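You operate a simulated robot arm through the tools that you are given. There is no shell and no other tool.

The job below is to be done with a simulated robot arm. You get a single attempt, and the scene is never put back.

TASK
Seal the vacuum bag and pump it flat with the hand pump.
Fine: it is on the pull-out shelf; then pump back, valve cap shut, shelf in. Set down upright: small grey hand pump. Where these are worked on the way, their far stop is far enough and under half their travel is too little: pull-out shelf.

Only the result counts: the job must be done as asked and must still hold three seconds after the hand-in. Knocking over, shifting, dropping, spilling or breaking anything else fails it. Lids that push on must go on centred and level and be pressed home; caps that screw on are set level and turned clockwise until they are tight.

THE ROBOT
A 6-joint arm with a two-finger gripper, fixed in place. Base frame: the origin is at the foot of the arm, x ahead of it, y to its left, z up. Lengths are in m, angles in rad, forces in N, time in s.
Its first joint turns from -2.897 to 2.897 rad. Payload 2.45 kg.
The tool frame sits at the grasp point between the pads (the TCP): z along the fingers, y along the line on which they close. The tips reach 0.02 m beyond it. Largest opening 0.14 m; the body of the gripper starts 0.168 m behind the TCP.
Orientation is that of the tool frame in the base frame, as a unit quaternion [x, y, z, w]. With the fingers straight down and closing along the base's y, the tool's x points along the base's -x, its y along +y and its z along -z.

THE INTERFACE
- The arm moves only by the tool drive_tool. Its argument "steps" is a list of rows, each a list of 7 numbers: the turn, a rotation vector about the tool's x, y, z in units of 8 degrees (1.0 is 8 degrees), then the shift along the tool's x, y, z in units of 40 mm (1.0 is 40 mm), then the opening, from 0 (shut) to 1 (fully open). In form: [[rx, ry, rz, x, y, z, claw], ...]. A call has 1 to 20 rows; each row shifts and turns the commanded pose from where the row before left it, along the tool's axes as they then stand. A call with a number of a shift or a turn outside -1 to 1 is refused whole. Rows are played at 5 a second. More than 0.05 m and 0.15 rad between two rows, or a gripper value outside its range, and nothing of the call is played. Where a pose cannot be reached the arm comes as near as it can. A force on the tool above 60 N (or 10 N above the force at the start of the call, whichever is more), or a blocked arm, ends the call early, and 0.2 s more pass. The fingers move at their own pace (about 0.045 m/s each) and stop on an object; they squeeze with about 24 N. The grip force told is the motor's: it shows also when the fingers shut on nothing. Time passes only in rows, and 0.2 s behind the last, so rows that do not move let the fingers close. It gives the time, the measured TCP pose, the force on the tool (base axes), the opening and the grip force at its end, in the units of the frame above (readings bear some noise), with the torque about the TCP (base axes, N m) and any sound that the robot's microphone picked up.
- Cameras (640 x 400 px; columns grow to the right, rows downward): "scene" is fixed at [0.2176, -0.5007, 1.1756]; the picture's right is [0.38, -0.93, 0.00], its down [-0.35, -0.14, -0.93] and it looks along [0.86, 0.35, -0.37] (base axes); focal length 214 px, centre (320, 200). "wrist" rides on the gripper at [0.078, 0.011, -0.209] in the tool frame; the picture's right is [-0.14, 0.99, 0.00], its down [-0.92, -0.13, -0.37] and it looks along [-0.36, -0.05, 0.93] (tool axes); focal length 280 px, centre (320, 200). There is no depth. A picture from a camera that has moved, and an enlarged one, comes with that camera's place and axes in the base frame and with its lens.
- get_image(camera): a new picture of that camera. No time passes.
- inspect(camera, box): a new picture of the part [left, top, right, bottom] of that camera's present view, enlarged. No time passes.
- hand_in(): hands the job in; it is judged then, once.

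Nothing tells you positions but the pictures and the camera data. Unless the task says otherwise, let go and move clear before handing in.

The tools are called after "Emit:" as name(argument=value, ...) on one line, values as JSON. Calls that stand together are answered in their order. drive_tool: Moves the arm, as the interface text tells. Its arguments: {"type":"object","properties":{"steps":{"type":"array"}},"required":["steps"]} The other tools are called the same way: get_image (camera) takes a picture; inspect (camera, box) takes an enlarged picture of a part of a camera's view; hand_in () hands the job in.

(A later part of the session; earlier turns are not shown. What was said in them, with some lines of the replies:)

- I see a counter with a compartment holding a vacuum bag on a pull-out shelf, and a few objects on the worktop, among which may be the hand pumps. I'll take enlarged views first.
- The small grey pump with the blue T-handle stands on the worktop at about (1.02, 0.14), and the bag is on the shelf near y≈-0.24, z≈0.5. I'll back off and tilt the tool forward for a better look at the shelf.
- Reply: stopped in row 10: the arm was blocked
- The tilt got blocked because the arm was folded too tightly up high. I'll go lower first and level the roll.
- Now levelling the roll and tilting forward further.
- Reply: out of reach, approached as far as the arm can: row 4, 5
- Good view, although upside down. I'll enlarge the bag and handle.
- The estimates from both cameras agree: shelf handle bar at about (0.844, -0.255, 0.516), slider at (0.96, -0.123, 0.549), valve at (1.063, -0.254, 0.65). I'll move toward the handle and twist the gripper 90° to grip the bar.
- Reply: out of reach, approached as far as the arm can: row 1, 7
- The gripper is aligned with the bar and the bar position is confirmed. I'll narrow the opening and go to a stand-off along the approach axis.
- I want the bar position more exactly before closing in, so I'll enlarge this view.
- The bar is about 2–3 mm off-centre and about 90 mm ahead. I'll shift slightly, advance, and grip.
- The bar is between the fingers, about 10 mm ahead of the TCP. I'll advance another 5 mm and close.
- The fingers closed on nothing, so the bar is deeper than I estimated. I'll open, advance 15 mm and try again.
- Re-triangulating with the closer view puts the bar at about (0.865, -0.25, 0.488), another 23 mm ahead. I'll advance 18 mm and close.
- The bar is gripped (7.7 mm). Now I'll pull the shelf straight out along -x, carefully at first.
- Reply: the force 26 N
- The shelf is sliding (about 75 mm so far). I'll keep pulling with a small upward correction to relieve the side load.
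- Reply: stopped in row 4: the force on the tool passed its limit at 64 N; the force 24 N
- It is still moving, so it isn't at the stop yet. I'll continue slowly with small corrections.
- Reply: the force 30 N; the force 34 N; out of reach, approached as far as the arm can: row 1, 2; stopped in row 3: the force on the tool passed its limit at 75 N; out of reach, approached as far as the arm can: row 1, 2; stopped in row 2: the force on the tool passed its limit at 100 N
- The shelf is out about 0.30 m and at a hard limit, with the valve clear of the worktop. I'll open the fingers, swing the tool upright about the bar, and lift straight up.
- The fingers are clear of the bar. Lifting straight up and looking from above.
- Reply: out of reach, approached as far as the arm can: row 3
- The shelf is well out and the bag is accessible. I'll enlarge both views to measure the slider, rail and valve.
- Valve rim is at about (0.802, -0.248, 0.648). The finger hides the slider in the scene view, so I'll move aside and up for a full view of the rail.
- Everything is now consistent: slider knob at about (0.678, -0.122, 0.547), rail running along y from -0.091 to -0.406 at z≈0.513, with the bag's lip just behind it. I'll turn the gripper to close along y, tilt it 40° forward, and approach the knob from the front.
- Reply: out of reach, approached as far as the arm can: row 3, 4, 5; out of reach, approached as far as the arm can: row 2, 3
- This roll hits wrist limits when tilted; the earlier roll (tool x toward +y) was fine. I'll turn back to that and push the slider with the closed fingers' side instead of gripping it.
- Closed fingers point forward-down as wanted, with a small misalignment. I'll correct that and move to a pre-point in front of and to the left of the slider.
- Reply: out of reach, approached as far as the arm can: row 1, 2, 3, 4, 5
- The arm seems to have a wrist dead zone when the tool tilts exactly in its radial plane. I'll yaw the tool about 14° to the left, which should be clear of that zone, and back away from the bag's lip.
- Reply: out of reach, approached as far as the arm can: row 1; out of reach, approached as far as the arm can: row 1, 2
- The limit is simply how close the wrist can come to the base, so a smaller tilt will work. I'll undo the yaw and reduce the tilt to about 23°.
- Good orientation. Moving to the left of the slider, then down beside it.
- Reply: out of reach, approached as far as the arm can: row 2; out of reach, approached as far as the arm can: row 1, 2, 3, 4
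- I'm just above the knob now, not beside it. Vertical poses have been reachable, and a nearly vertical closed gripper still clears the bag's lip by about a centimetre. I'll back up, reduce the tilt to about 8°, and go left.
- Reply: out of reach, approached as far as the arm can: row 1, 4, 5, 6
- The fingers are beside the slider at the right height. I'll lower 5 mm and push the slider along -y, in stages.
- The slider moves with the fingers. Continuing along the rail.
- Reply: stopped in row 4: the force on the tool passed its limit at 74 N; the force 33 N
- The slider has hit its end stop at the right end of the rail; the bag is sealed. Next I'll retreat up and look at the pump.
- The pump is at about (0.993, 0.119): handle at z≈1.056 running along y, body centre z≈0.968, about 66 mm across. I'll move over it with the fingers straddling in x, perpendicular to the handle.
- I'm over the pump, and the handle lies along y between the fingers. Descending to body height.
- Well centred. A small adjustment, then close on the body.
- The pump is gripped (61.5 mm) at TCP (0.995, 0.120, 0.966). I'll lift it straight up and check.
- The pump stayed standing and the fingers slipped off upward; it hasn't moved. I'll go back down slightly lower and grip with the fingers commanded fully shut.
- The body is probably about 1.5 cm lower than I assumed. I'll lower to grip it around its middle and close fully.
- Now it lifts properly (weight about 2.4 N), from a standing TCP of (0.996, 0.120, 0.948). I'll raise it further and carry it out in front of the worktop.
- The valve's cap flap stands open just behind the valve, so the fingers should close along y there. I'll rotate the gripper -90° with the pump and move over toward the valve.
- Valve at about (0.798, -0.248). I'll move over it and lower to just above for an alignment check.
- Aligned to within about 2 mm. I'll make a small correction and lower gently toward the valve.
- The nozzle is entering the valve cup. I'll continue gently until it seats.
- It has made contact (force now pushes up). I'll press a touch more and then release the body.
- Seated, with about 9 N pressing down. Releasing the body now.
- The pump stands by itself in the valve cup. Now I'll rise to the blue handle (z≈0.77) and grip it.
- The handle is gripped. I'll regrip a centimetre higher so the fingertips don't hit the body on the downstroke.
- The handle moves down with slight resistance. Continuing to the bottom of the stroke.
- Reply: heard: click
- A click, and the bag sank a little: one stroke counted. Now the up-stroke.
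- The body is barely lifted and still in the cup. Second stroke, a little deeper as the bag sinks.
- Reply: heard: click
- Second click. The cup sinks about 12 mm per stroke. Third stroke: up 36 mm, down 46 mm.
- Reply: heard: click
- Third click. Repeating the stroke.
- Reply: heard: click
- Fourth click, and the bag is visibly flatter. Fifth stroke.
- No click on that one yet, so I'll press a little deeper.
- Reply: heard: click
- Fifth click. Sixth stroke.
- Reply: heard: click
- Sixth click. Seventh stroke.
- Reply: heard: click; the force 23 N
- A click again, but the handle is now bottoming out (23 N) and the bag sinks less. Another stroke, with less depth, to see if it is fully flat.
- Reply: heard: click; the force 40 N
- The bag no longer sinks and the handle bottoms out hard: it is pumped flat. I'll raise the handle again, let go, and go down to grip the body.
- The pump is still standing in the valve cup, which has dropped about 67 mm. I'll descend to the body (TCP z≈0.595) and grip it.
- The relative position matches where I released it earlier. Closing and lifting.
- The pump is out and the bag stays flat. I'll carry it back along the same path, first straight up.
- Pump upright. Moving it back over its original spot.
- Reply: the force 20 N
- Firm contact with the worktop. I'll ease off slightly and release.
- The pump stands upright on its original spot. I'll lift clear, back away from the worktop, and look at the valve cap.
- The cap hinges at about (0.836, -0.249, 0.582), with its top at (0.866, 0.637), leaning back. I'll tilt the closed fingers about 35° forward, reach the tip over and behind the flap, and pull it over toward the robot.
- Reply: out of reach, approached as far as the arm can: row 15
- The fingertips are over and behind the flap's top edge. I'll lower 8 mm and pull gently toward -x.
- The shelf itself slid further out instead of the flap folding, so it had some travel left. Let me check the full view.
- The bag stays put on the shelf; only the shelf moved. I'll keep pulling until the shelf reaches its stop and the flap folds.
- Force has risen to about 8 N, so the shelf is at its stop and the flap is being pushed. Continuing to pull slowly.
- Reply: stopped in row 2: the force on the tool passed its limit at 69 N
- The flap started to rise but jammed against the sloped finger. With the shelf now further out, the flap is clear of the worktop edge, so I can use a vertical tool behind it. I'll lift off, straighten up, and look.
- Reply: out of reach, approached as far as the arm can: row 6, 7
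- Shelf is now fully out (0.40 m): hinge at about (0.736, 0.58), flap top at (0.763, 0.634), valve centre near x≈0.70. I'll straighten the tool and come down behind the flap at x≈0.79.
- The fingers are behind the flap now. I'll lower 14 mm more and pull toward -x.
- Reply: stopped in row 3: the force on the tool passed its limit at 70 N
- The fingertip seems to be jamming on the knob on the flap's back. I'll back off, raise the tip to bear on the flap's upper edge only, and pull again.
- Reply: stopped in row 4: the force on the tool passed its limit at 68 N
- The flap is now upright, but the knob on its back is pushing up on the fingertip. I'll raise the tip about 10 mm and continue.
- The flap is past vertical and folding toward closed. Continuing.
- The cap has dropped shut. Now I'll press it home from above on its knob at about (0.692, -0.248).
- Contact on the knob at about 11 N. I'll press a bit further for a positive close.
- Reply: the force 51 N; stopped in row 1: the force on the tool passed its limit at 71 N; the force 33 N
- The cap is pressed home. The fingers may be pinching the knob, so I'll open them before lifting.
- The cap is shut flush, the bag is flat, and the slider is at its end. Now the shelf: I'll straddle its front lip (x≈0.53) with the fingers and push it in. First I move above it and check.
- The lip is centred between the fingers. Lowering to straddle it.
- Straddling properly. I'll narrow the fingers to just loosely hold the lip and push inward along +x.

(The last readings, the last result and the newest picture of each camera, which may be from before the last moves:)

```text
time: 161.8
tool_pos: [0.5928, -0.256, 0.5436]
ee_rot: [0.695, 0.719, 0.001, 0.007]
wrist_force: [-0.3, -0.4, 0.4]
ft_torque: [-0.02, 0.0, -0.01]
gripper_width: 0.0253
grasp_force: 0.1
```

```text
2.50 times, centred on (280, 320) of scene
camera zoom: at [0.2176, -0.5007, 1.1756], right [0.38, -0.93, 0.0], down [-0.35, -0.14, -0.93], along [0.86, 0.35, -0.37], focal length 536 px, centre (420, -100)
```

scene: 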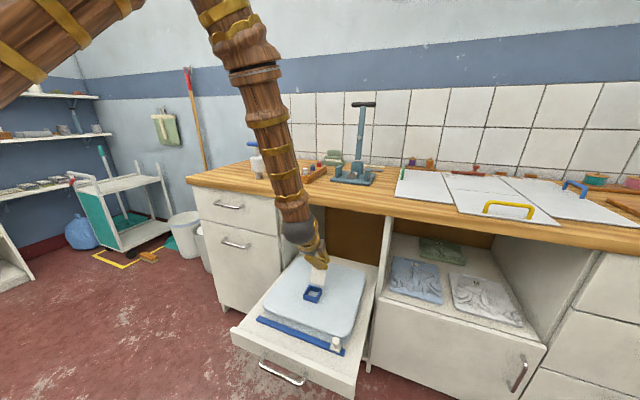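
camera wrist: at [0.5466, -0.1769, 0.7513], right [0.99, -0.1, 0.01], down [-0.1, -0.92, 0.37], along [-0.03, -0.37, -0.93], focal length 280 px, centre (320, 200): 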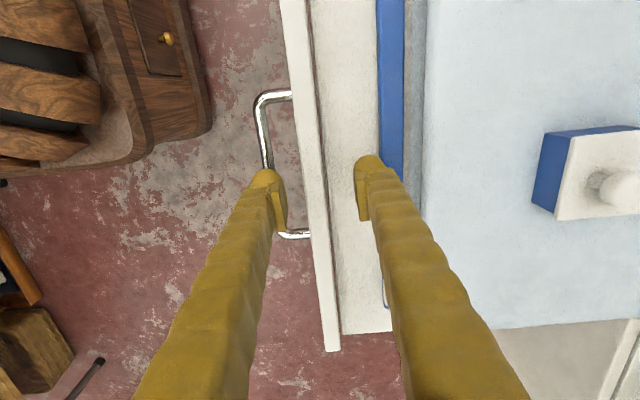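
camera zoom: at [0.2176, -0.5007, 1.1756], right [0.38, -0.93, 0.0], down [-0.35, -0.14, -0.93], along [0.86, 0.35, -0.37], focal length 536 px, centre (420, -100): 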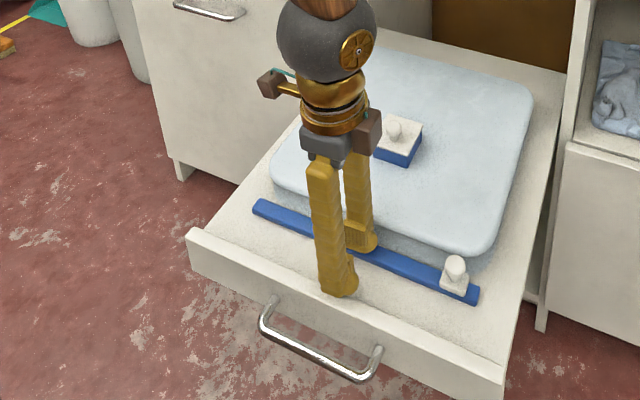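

Emit:
get_image(camera="wrist")

Emit:
inspect(camera="scene", box=[250, 290, 330, 370])

```text
taken
camera wrist: at [0.5989, -0.1766, 0.7517], right [0.99, -0.1, 0.01], down [-0.1, -0.92, 0.38], along [-0.03, -0.37, -0.93], focal length 280 px, centre (320, 200)
```

wrist: 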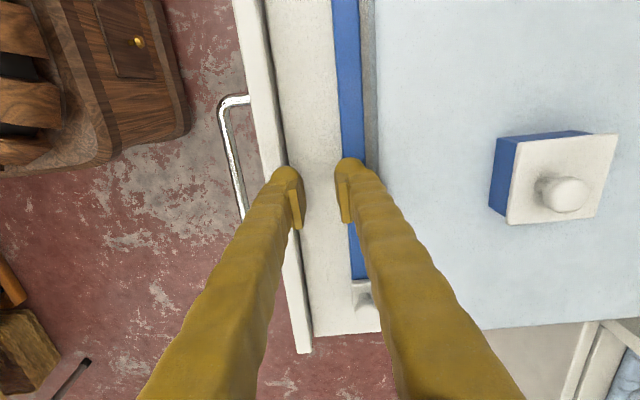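

```text
5.00 times, centred on (290, 330) of scene
camera zoom: at [0.2176, -0.5007, 1.1756], right [0.38, -0.93, 0.0], down [-0.35, -0.14, -0.93], along [0.86, 0.35, -0.37], focal length 1072 px, centre (470, -450)
```

zoom: 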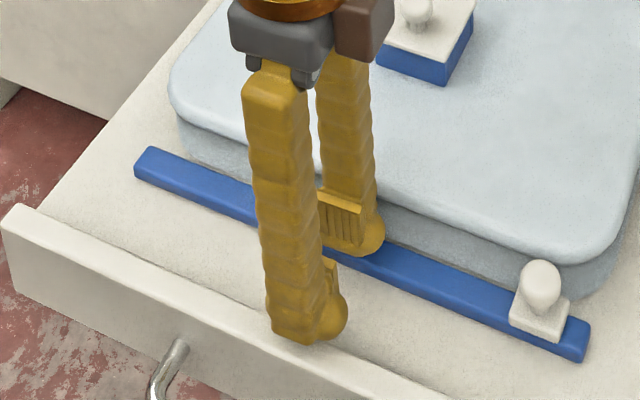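

The lip is lower than I thought and the fingertips rode over it. I'll back up, re-centre at x≈0.559, and go about 24 mm deeper.

Emit:
drive_tool(steps=[[0, 0, 0, 0, 0, -0.6, 0.3], [0, 0, 0, 0.02, -0.45, -0.2, 0.4], [0, 0, 0, 0.02, -0.4, 0, 0.4], [0, 0, 0, 0, 0, 0, 0.4]])

Emit:
get_image(camera="wrist")

```text
time: 162.8
tool_pos: [0.559, -0.2529, 0.5757]
ee_rot: [0.695, 0.719, 0.0, 0.007]
wrist_force: [-0.4, -0.2, 0.3]
ft_torque: [0.0, 0.0, -0.01]
gripper_width: 0.056
grasp_force: 0.1
```

```text
taken
camera wrist: at [0.5643, -0.175, 0.7833], right [0.99, -0.1, 0.01], down [-0.1, -0.92, 0.38], along [-0.03, -0.37, -0.93], focal length 280 px, centre (320, 200)
```

wrist: 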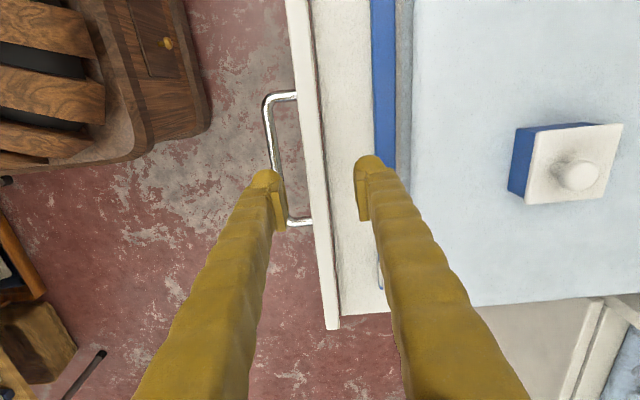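

Emit:
drive_tool(steps=[[0, 0, 0, 0, 0, 0.5, 0.3], [0, 0, 0, 0, 0, 0.5, 0.3], [0, 0, 0, 0, 0, 0.45, 0.3], [0, 0, 0, 0, 0, 0, 0.3]])

Emit:
inspect(camera="scene", box=[230, 290, 330, 390])

Emit:
get_image(camera="wrist")

```text
time: 163.8
tool_pos: [0.5577, -0.2547, 0.5203]
ee_rot: [0.694, 0.72, 0.003, 0.007]
wrist_force: [-1.6, 13.4, 56.8]
ft_torque: [0.54, -1.83, 0.27]
gripper_width: 0.0438
grasp_force: 1.7
```

```text
4.00 times, centred on (280, 340) of scene
camera zoom: at [0.2176, -0.5007, 1.1756], right [0.38, -0.93, 0.0], down [-0.35, -0.14, -0.93], along [0.86, 0.35, -0.37], focal length 858 px, centre (480, -360)
```

zoom: 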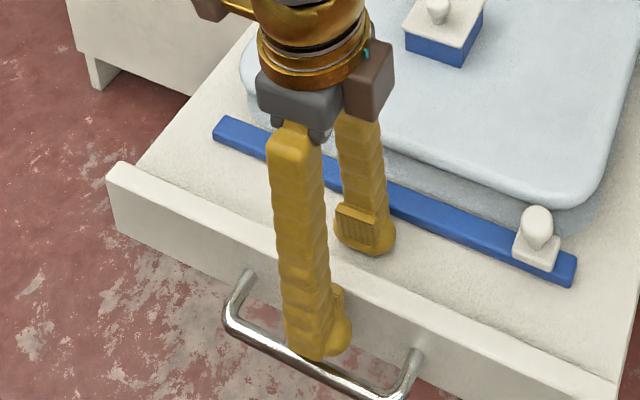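

```text
taken
camera wrist: at [0.5644, -0.1749, 0.7274], right [0.99, -0.1, 0.01], down [-0.1, -0.92, 0.37], along [-0.02, -0.37, -0.93], focal length 280 px, centre (320, 200)
```

wrist: 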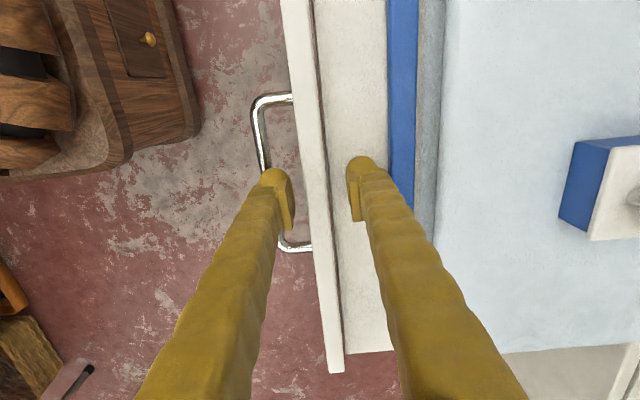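

The rear finger touched the shelf floor. I'll raise 6 mm, and then push.

Emit:
drive_tool(steps=[[0, 0, 0, 0, 0, -0.12, 0.3], [0, 0, 0, -0.01, 0.3, 0, 0.25], [0, 0, 0, -0.02, 0.5, 0, 0.25], [0, 0, 0, -0.02, 0.5, 0, 0.25], [0, 0, 0, 0, 0, 0, 0.25]])

Emit:
get_image(camera="wrist")

Emit:
inspect(camera="scene", box=[220, 240, 380, 400])

```text
time: 165.0
tool_pos: [0.611, -0.2543, 0.5234]
ee_rot: [0.695, 0.719, 0.001, 0.007]
wrist_force: [0.6, 0.0, 0.5]
ft_torque: [-0.01, 0.03, 0.0]
gripper_width: 0.0352
grasp_force: 0.1
```

```text
taken
camera wrist: at [0.6166, -0.1751, 0.7326], right [0.99, -0.1, 0.01], down [-0.1, -0.92, 0.38], along [-0.03, -0.37, -0.93], focal length 280 px, centre (320, 200)
```

wrist: 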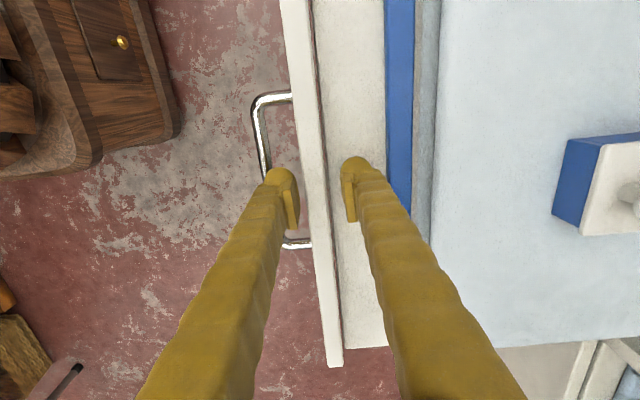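

```text
2.50 times, centred on (300, 320) of scene
camera zoom: at [0.2176, -0.5007, 1.1756], right [0.38, -0.93, 0.0], down [-0.35, -0.14, -0.93], along [0.86, 0.35, -0.37], focal length 536 px, centre (370, -100)
```

zoom: 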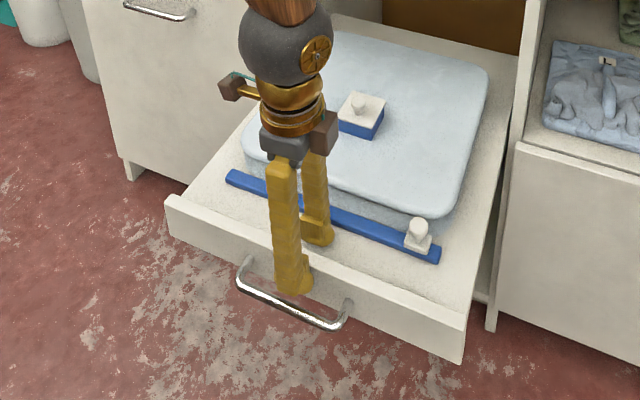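

The shelf now moves with the fingers. Continuing at a slow pace.

Emit:
drive_tool(steps=[[0, 0, 0, -0.02, 0.5, 0, 0.25], [0, 0, 0, -0.02, 0.5, 0, 0.25], [0, 0, 0, -0.02, 0.5, 0, 0.25], [0, 0, 0, -0.02, 0.5, 0, 0.25], [0, 0, 0, -0.02, 0.5, 0, 0.25], [0, 0, 0, -0.02, 0.5, 0, 0.25], [0, 0, 0, -0.02, 0.5, 0, 0.25], [0, 0, 0, -0.01, 0.3, 0, 0.25], [0, 0, 0, 0, 0, 0, 0.25]])

Emit:
get_image(camera="wrist")

Emit:
get_image(camera="scene")

```text
time: 167.0
tool_pos: [0.7621, -0.2553, 0.5261]
ee_rot: [0.694, 0.72, 0.001, 0.007]
wrist_force: [-0.2, 0.5, -0.4]
ft_torque: [-0.02, -0.02, -0.01]
gripper_width: 0.035
grasp_force: 0.2
```

```text
taken
camera wrist: at [0.7681, -0.1756, 0.7339], right [0.99, -0.1, 0.01], down [-0.1, -0.92, 0.38], along [-0.03, -0.37, -0.93], focal length 280 px, centre (320, 200)
```

wrist: 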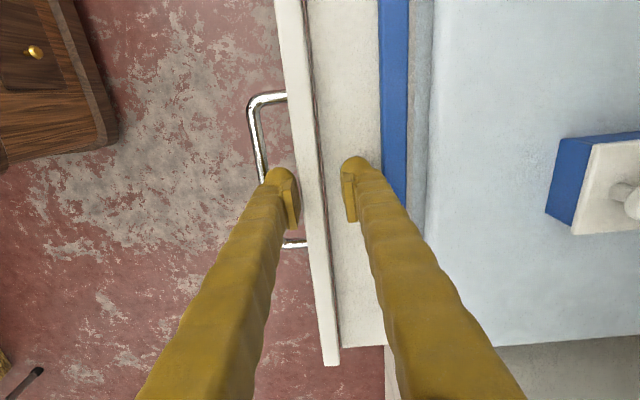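

```text
taken
```

scene: 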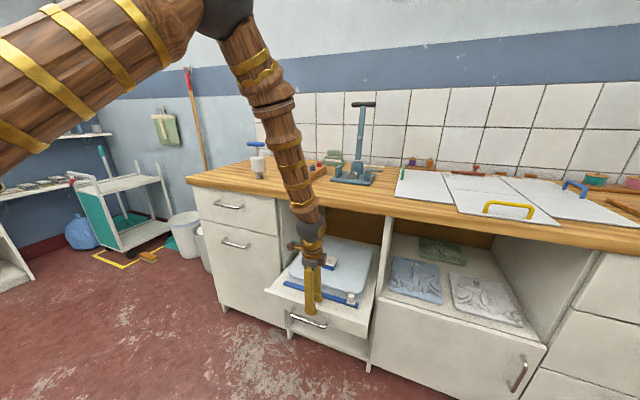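

About 0.15 m to go. The vertical tool would soon meet the worktop edge, so I'll lift off, tilt 40° forward, and push the rest with the closed fingertips on the shelf front.

Emit:
drive_tool(steps=[[0, 0, 0, 0, 0, 0, 0.35], [0, 0, 0, 0, 0, -0.8, 0.35], [0, 0, 0, 0, 0, -0.9, 0.2], [0, 0, 0, 0, -0.8, 0, 0], [0, 0, 0, 0, -0.8, 0, 0], [-1, 0, 0, 0, 0, 0, 0], [-1, 0, 0, 0, 0, 0, 0], [-1, 0, 0, 0, 0, 0, 0], [-1, 0, 0, 0, 0, 0, 0], [-1, 0, 0, 0, 0, 0, 0], [0, 0, 0, 0, 0, 0, 0]])

Emit:
get_image(camera="wrist")

Emit:
inspect(camera="scene", box=[240, 220, 400, 380])

```text
time: 169.4
tool_pos: [0.6921, -0.2306, 0.5906]
ee_rot: [0.672, 0.707, 0.181, 0.125]
wrist_force: [0.8, -1.1, -0.4]
ft_torque: [0.2, 0.03, 0.08]
gripper_width: 0.0002
grasp_force: 23.8
out of reach, approached as far as the arm can: row 7, 8, 9
```

```text
taken
camera wrist: at [0.6103, -0.1729, 0.7895], right [0.91, -0.11, 0.41], down [-0.21, -0.95, 0.22], along [0.37, -0.28, -0.89], focal length 280 px, centre (320, 200)
```

wrist: 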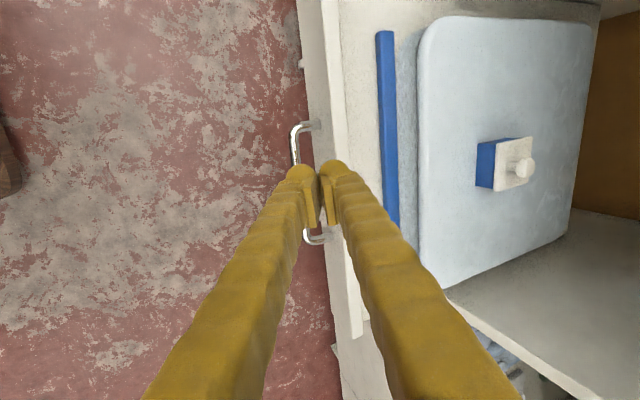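

```text
2.50 times, centred on (320, 300) of scene
camera zoom: at [0.2176, -0.5007, 1.1756], right [0.38, -0.93, 0.0], down [-0.35, -0.14, -0.93], along [0.86, 0.35, -0.37], focal length 536 px, centre (320, -50)
```

zoom: 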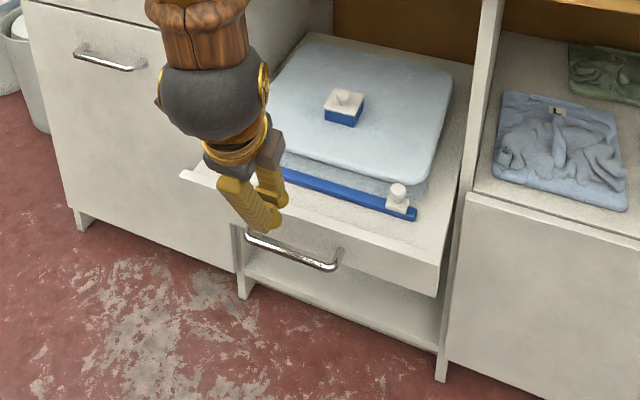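

Emit:
drive_tool(steps=[[0, -0.53, 0, 0, 0, 0, 0], [0, 0, 0, -0.25, 0.08, 0.85, 0], [0, 0, 0, -0.25, 0.08, 0.85, 0], [0, 0, 0, 0, 0, 0, 0]])

Emit:
get_image(camera="wrist")

Emit:
inspect(camera="scene", box=[250, 240, 370, 360])

```text
time: 170.4
tool_pos: [0.7293, -0.2507, 0.5311]
ee_rot: [0.683, 0.697, 0.155, 0.15]
wrist_force: [0.0, -0.2, 0.3]
ft_torque: [0.01, -0.01, -0.01]
gripper_width: 0.0001
grasp_force: 23.9
```

```text
taken
camera wrist: at [0.6492, -0.1764, 0.7254], right [0.9, -0.12, 0.42], down [-0.25, -0.93, 0.28], along [0.35, -0.36, -0.86], focal length 280 px, centre (320, 200)
```

wrist: 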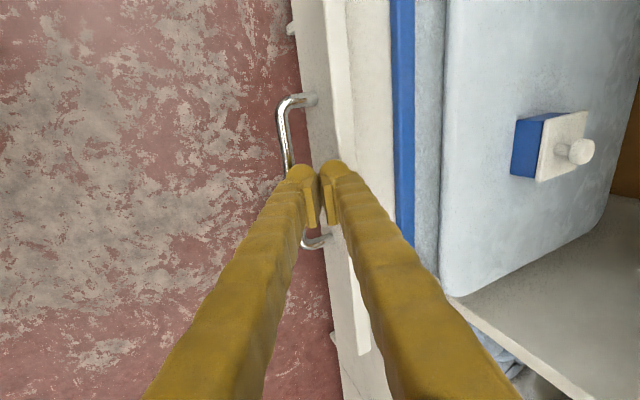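

```text
3.33 times, centred on (310, 300) of scene
camera zoom: at [0.2176, -0.5007, 1.1756], right [0.38, -0.93, 0.0], down [-0.35, -0.14, -0.93], along [0.86, 0.35, -0.37], focal length 715 px, centre (353, -133)
```

zoom: 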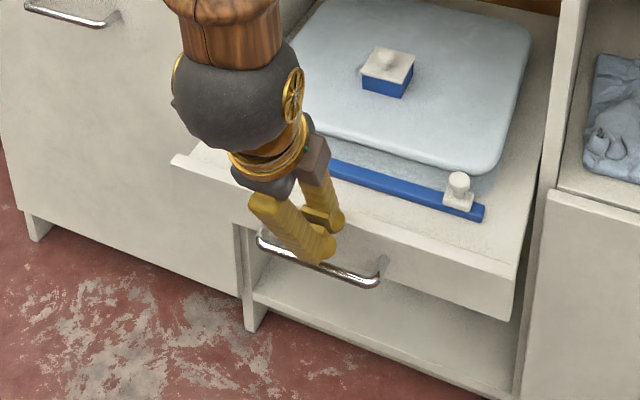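

The fingertips are right in front of the shelf front. Pushing inward.

Emit:
drive_tool(steps=[[0, 0, 0, -0.01, 0.453, 0.21, 0], [0, 0, 0, -0.01, 0.453, 0.21, 0], [0, 0, 0, -0.01, 0.453, 0.21, 0], [0, 0, 0, -0.01, 0.453, 0.21, 0], [0, 0, 0, 0, 0, 0, 0]])

Emit:
inspect(camera="scene", box=[250, 220, 390, 360])

```text
time: 171.6
tool_pos: [0.8096, -0.2499, 0.5317]
ee_rot: [0.683, 0.698, 0.155, 0.151]
wrist_force: [0.7, 0.4, 0.8]
ft_torque: [0.01, 0.02, 0.02]
gripper_width: 0.0002
grasp_force: 24.0
```

```text
2.86 times, centred on (320, 290) of scene
camera zoom: at [0.2176, -0.5007, 1.1756], right [0.38, -0.93, 0.0], down [-0.35, -0.14, -0.93], along [0.86, 0.35, -0.37], focal length 613 px, centre (320, -57)
```

zoom: 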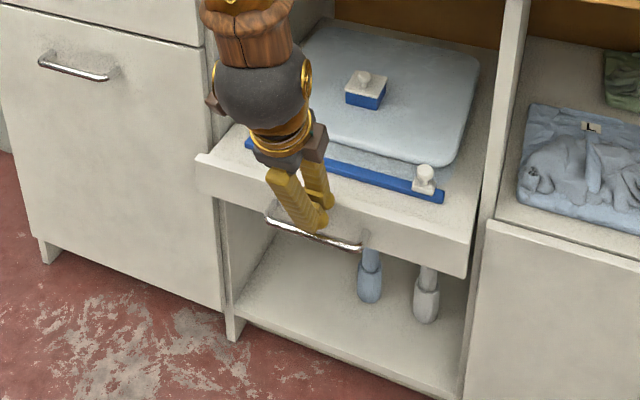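

Emit:
drive_tool(steps=[[0, 0, 0, -0.01, 0.453, 0.21, 0], [0, 0, 0, -0.01, 0.453, 0.21, 0], [0, 0, 0, -0.01, 0.34, 0.157, 0], [0, 0, 0, 0, 0, 0, 0]])

Emit:
inspect(camera="scene", box=[250, 200, 390, 340])

```text
time: 172.6
tool_pos: [0.8644, -0.2497, 0.5307]
ee_rot: [0.684, 0.697, 0.156, 0.151]
wrist_force: [-0.8, 0.4, 0.1]
ft_torque: [0.01, 0.02, -0.02]
gripper_width: 0.0
grasp_force: 24.2
```

```text
2.86 times, centred on (320, 270) of scene
camera zoom: at [0.2176, -0.5007, 1.1756], right [0.38, -0.93, 0.0], down [-0.35, -0.14, -0.93], along [0.86, 0.35, -0.37], focal length 613 px, centre (320, 0)
```

zoom: 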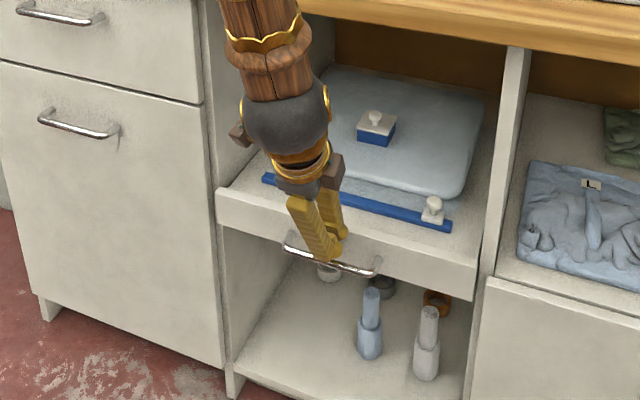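

Nearly in. I'll use small steps until it stops.

Emit:
drive_tool(steps=[[0, 0, 0, 0, 0.227, 0.105, 0], [0, 0, 0, 0, 0.113, 0.053, 0], [0, 0, 0, 0, 0, 0, 0]])

Emit:
drive_tool(steps=[[0, 0, 0, 0, 0.113, 0.053, 0], [0, 0, 0, 0, 0, 0, 0]])

Emit:
inspect(camera="scene", box=[270, 190, 400, 350])

```text
time: 173.4
tool_pos: [0.8746, -0.2507, 0.5319]
ee_rot: [0.684, 0.698, 0.154, 0.15]
wrist_force: [-46.1, 2.1, 25.6]
ft_torque: [-0.21, 0.03, -0.19]
gripper_width: 0.0
grasp_force: 24.2
```

```text
time: 173.7
tool_pos: [0.8745, -0.2509, 0.5309]
ee_rot: [0.683, 0.698, 0.154, 0.15]
wrist_force: [-17.3, 2.8, 19.5]
ft_torque: [-0.08, -0.15, -0.09]
gripper_width: 0.0001
grasp_force: 24.1
stopped in row 1: the force on the tool passed its limit at 76 N (the readings are from after the stop); the commanded pose is now the measured one
```

```text
2.50 times, centred on (335, 270) of scene
camera zoom: at [0.2176, -0.5007, 1.1756], right [0.38, -0.93, 0.0], down [-0.35, -0.14, -0.93], along [0.86, 0.35, -0.37], focal length 536 px, centre (282, 25)
```

zoom: 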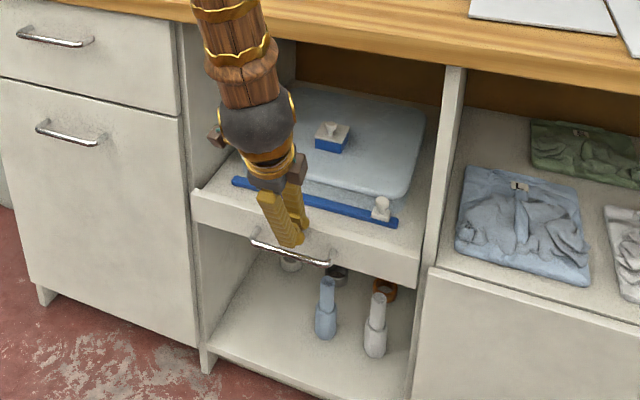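

The shelf is back exactly where it was at the start, and against its stop. I'll retract the fingers without touching the handle and move clear.

Emit:
drive_tool(steps=[[0, 0, 0, 0, -0.06, -0.1, 0], [0, 0, 0, 0, 0, -0.6, 0], [0, 0, 0, 0, 0, -0.9, 0], [0, 0, 0, 0, 0, -0.9, 0], [0, 0, 0, 0, -0.5, -0.7, 0], [0, 0, 0, 0, -0.5, -0.7, 0], [0, 0, 0, 0, 0, 0, 0]])

Emit:
get_image(camera="scene")

Emit:
get_image(camera="wrist")

```text
time: 175.3
tool_pos: [0.7701, -0.2524, 0.655]
ee_rot: [0.684, 0.697, 0.153, 0.149]
wrist_force: [0.4, -0.3, 1.0]
ft_torque: [0.02, 0.0, 0.02]
gripper_width: 0.0
grasp_force: 24.2
```

```text
taken
```

scene: 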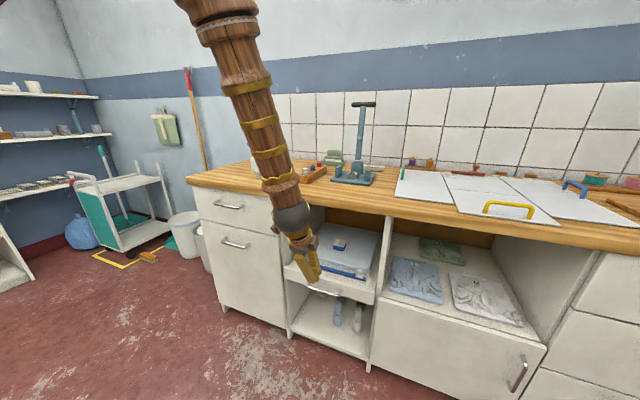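

```text
taken
camera wrist: at [0.6916, -0.1775, 0.8491], right [0.9, -0.12, 0.41], down [-0.25, -0.93, 0.28], along [0.35, -0.36, -0.87], focal length 280 px, centre (320, 200)
```

wrist: 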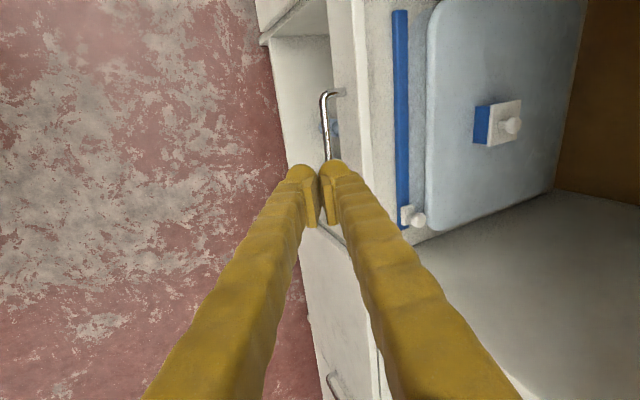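

Emit:
drive_tool(steps=[[1, 0, 0, 0, -0.7, 0, 0], [1, 0, 0, 0, -0.7, 0, 0], [1, 0, 0, 0, 0, -0.5, 0], [0, 0, 0, 0, 0, -1, 0], [0, 0, 0, 0, 0, -1, 0], [0, 0, 0, 0, 0, -1, 0], [0, 0, 0, 0, 0, -1, 0], [0, 0, 0, 0, 0, -1, 0], [0, 0, 0, -1, 0, -0.3, 0], [0, 0, 0, -1, 0, 0, 0], [0, 0, 0, -1, 0, 0, 0], [0, 0, 0, -1, 0, 0, 0], [0, 0, 0, 0, 0, 0, 0]])

Emit:
get_image(camera="scene")

Emit:
inspect(camera="scene", box=[270, 190, 400, 350])

Emit:
inspect(camera="scene", box=[230, 90, 400, 200])

```text
time: 178.1
tool_pos: [0.7189, -0.4118, 0.8696]
ee_rot: [0.697, 0.716, 0.035, 0.018]
wrist_force: [0.2, -0.2, 0.0]
ft_torque: [0.0, 0.0, 0.0]
gripper_width: 0.0001
grasp_force: 23.9
out of reach, approached as far as the arm can: row 1, 2
```

```text
taken
```

scene: 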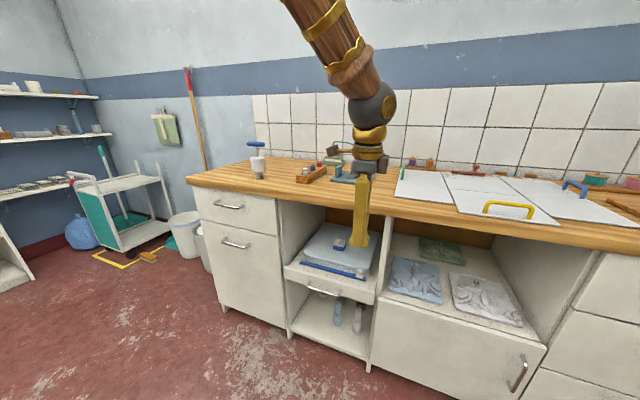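

```text
2.50 times, centred on (335, 270) of scene
camera zoom: at [0.2176, -0.5007, 1.1756], right [0.38, -0.93, 0.0], down [-0.35, -0.14, -0.93], along [0.86, 0.35, -0.37], focal length 536 px, centre (282, 25)
```

zoom: 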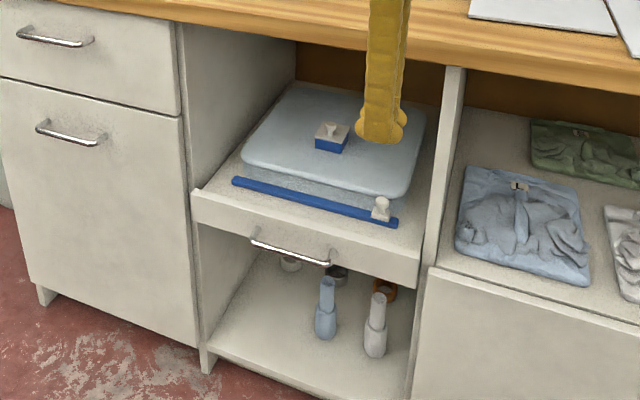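

```text
3.64 times, centred on (315, 145) of scene
camera zoom: at [0.2176, -0.5007, 1.1756], right [0.38, -0.93, 0.0], down [-0.35, -0.14, -0.93], along [0.86, 0.35, -0.37], focal length 780 px, centre (338, 400)
```

zoom: 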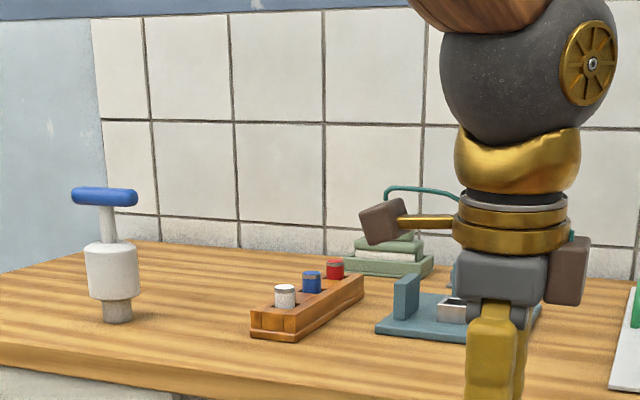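

Final check: the bag is sealed (slider at its end), flat, with the valve cap shut. The shelf is fully in, and the pump stands upright on its original spot, with the arm clear of everything. Handing in.

Emit:
hand_in()

```text
The job is handed in.
```

I sealed the vacuum bag, pumped it flat and handed the job in. The hand-in gave no verdict.

- **Seal:** the slider is at the far end of its rail, against the stop.
- **Bag:** I pumped until it stopped sinking. The last stroke clicked but did not lower it any further. It looked just as flat at the final check.
- **Pump:** it stands upright on its original spot on the worktop, and I have let go of it.
- **Valve cap:** it is shut and pressed down. I pressed to about 70 N and heard no click, but it looks flush.
- **Shelf:** it was pulled fully out for the work and is now pushed back in against its stop, where it started.

On my first try at lifting the pump, the fingers slipped off it. It stayed standing and did not move. Nothing else was knocked over or shifted in the final pictures, and the arm is clear of the work.
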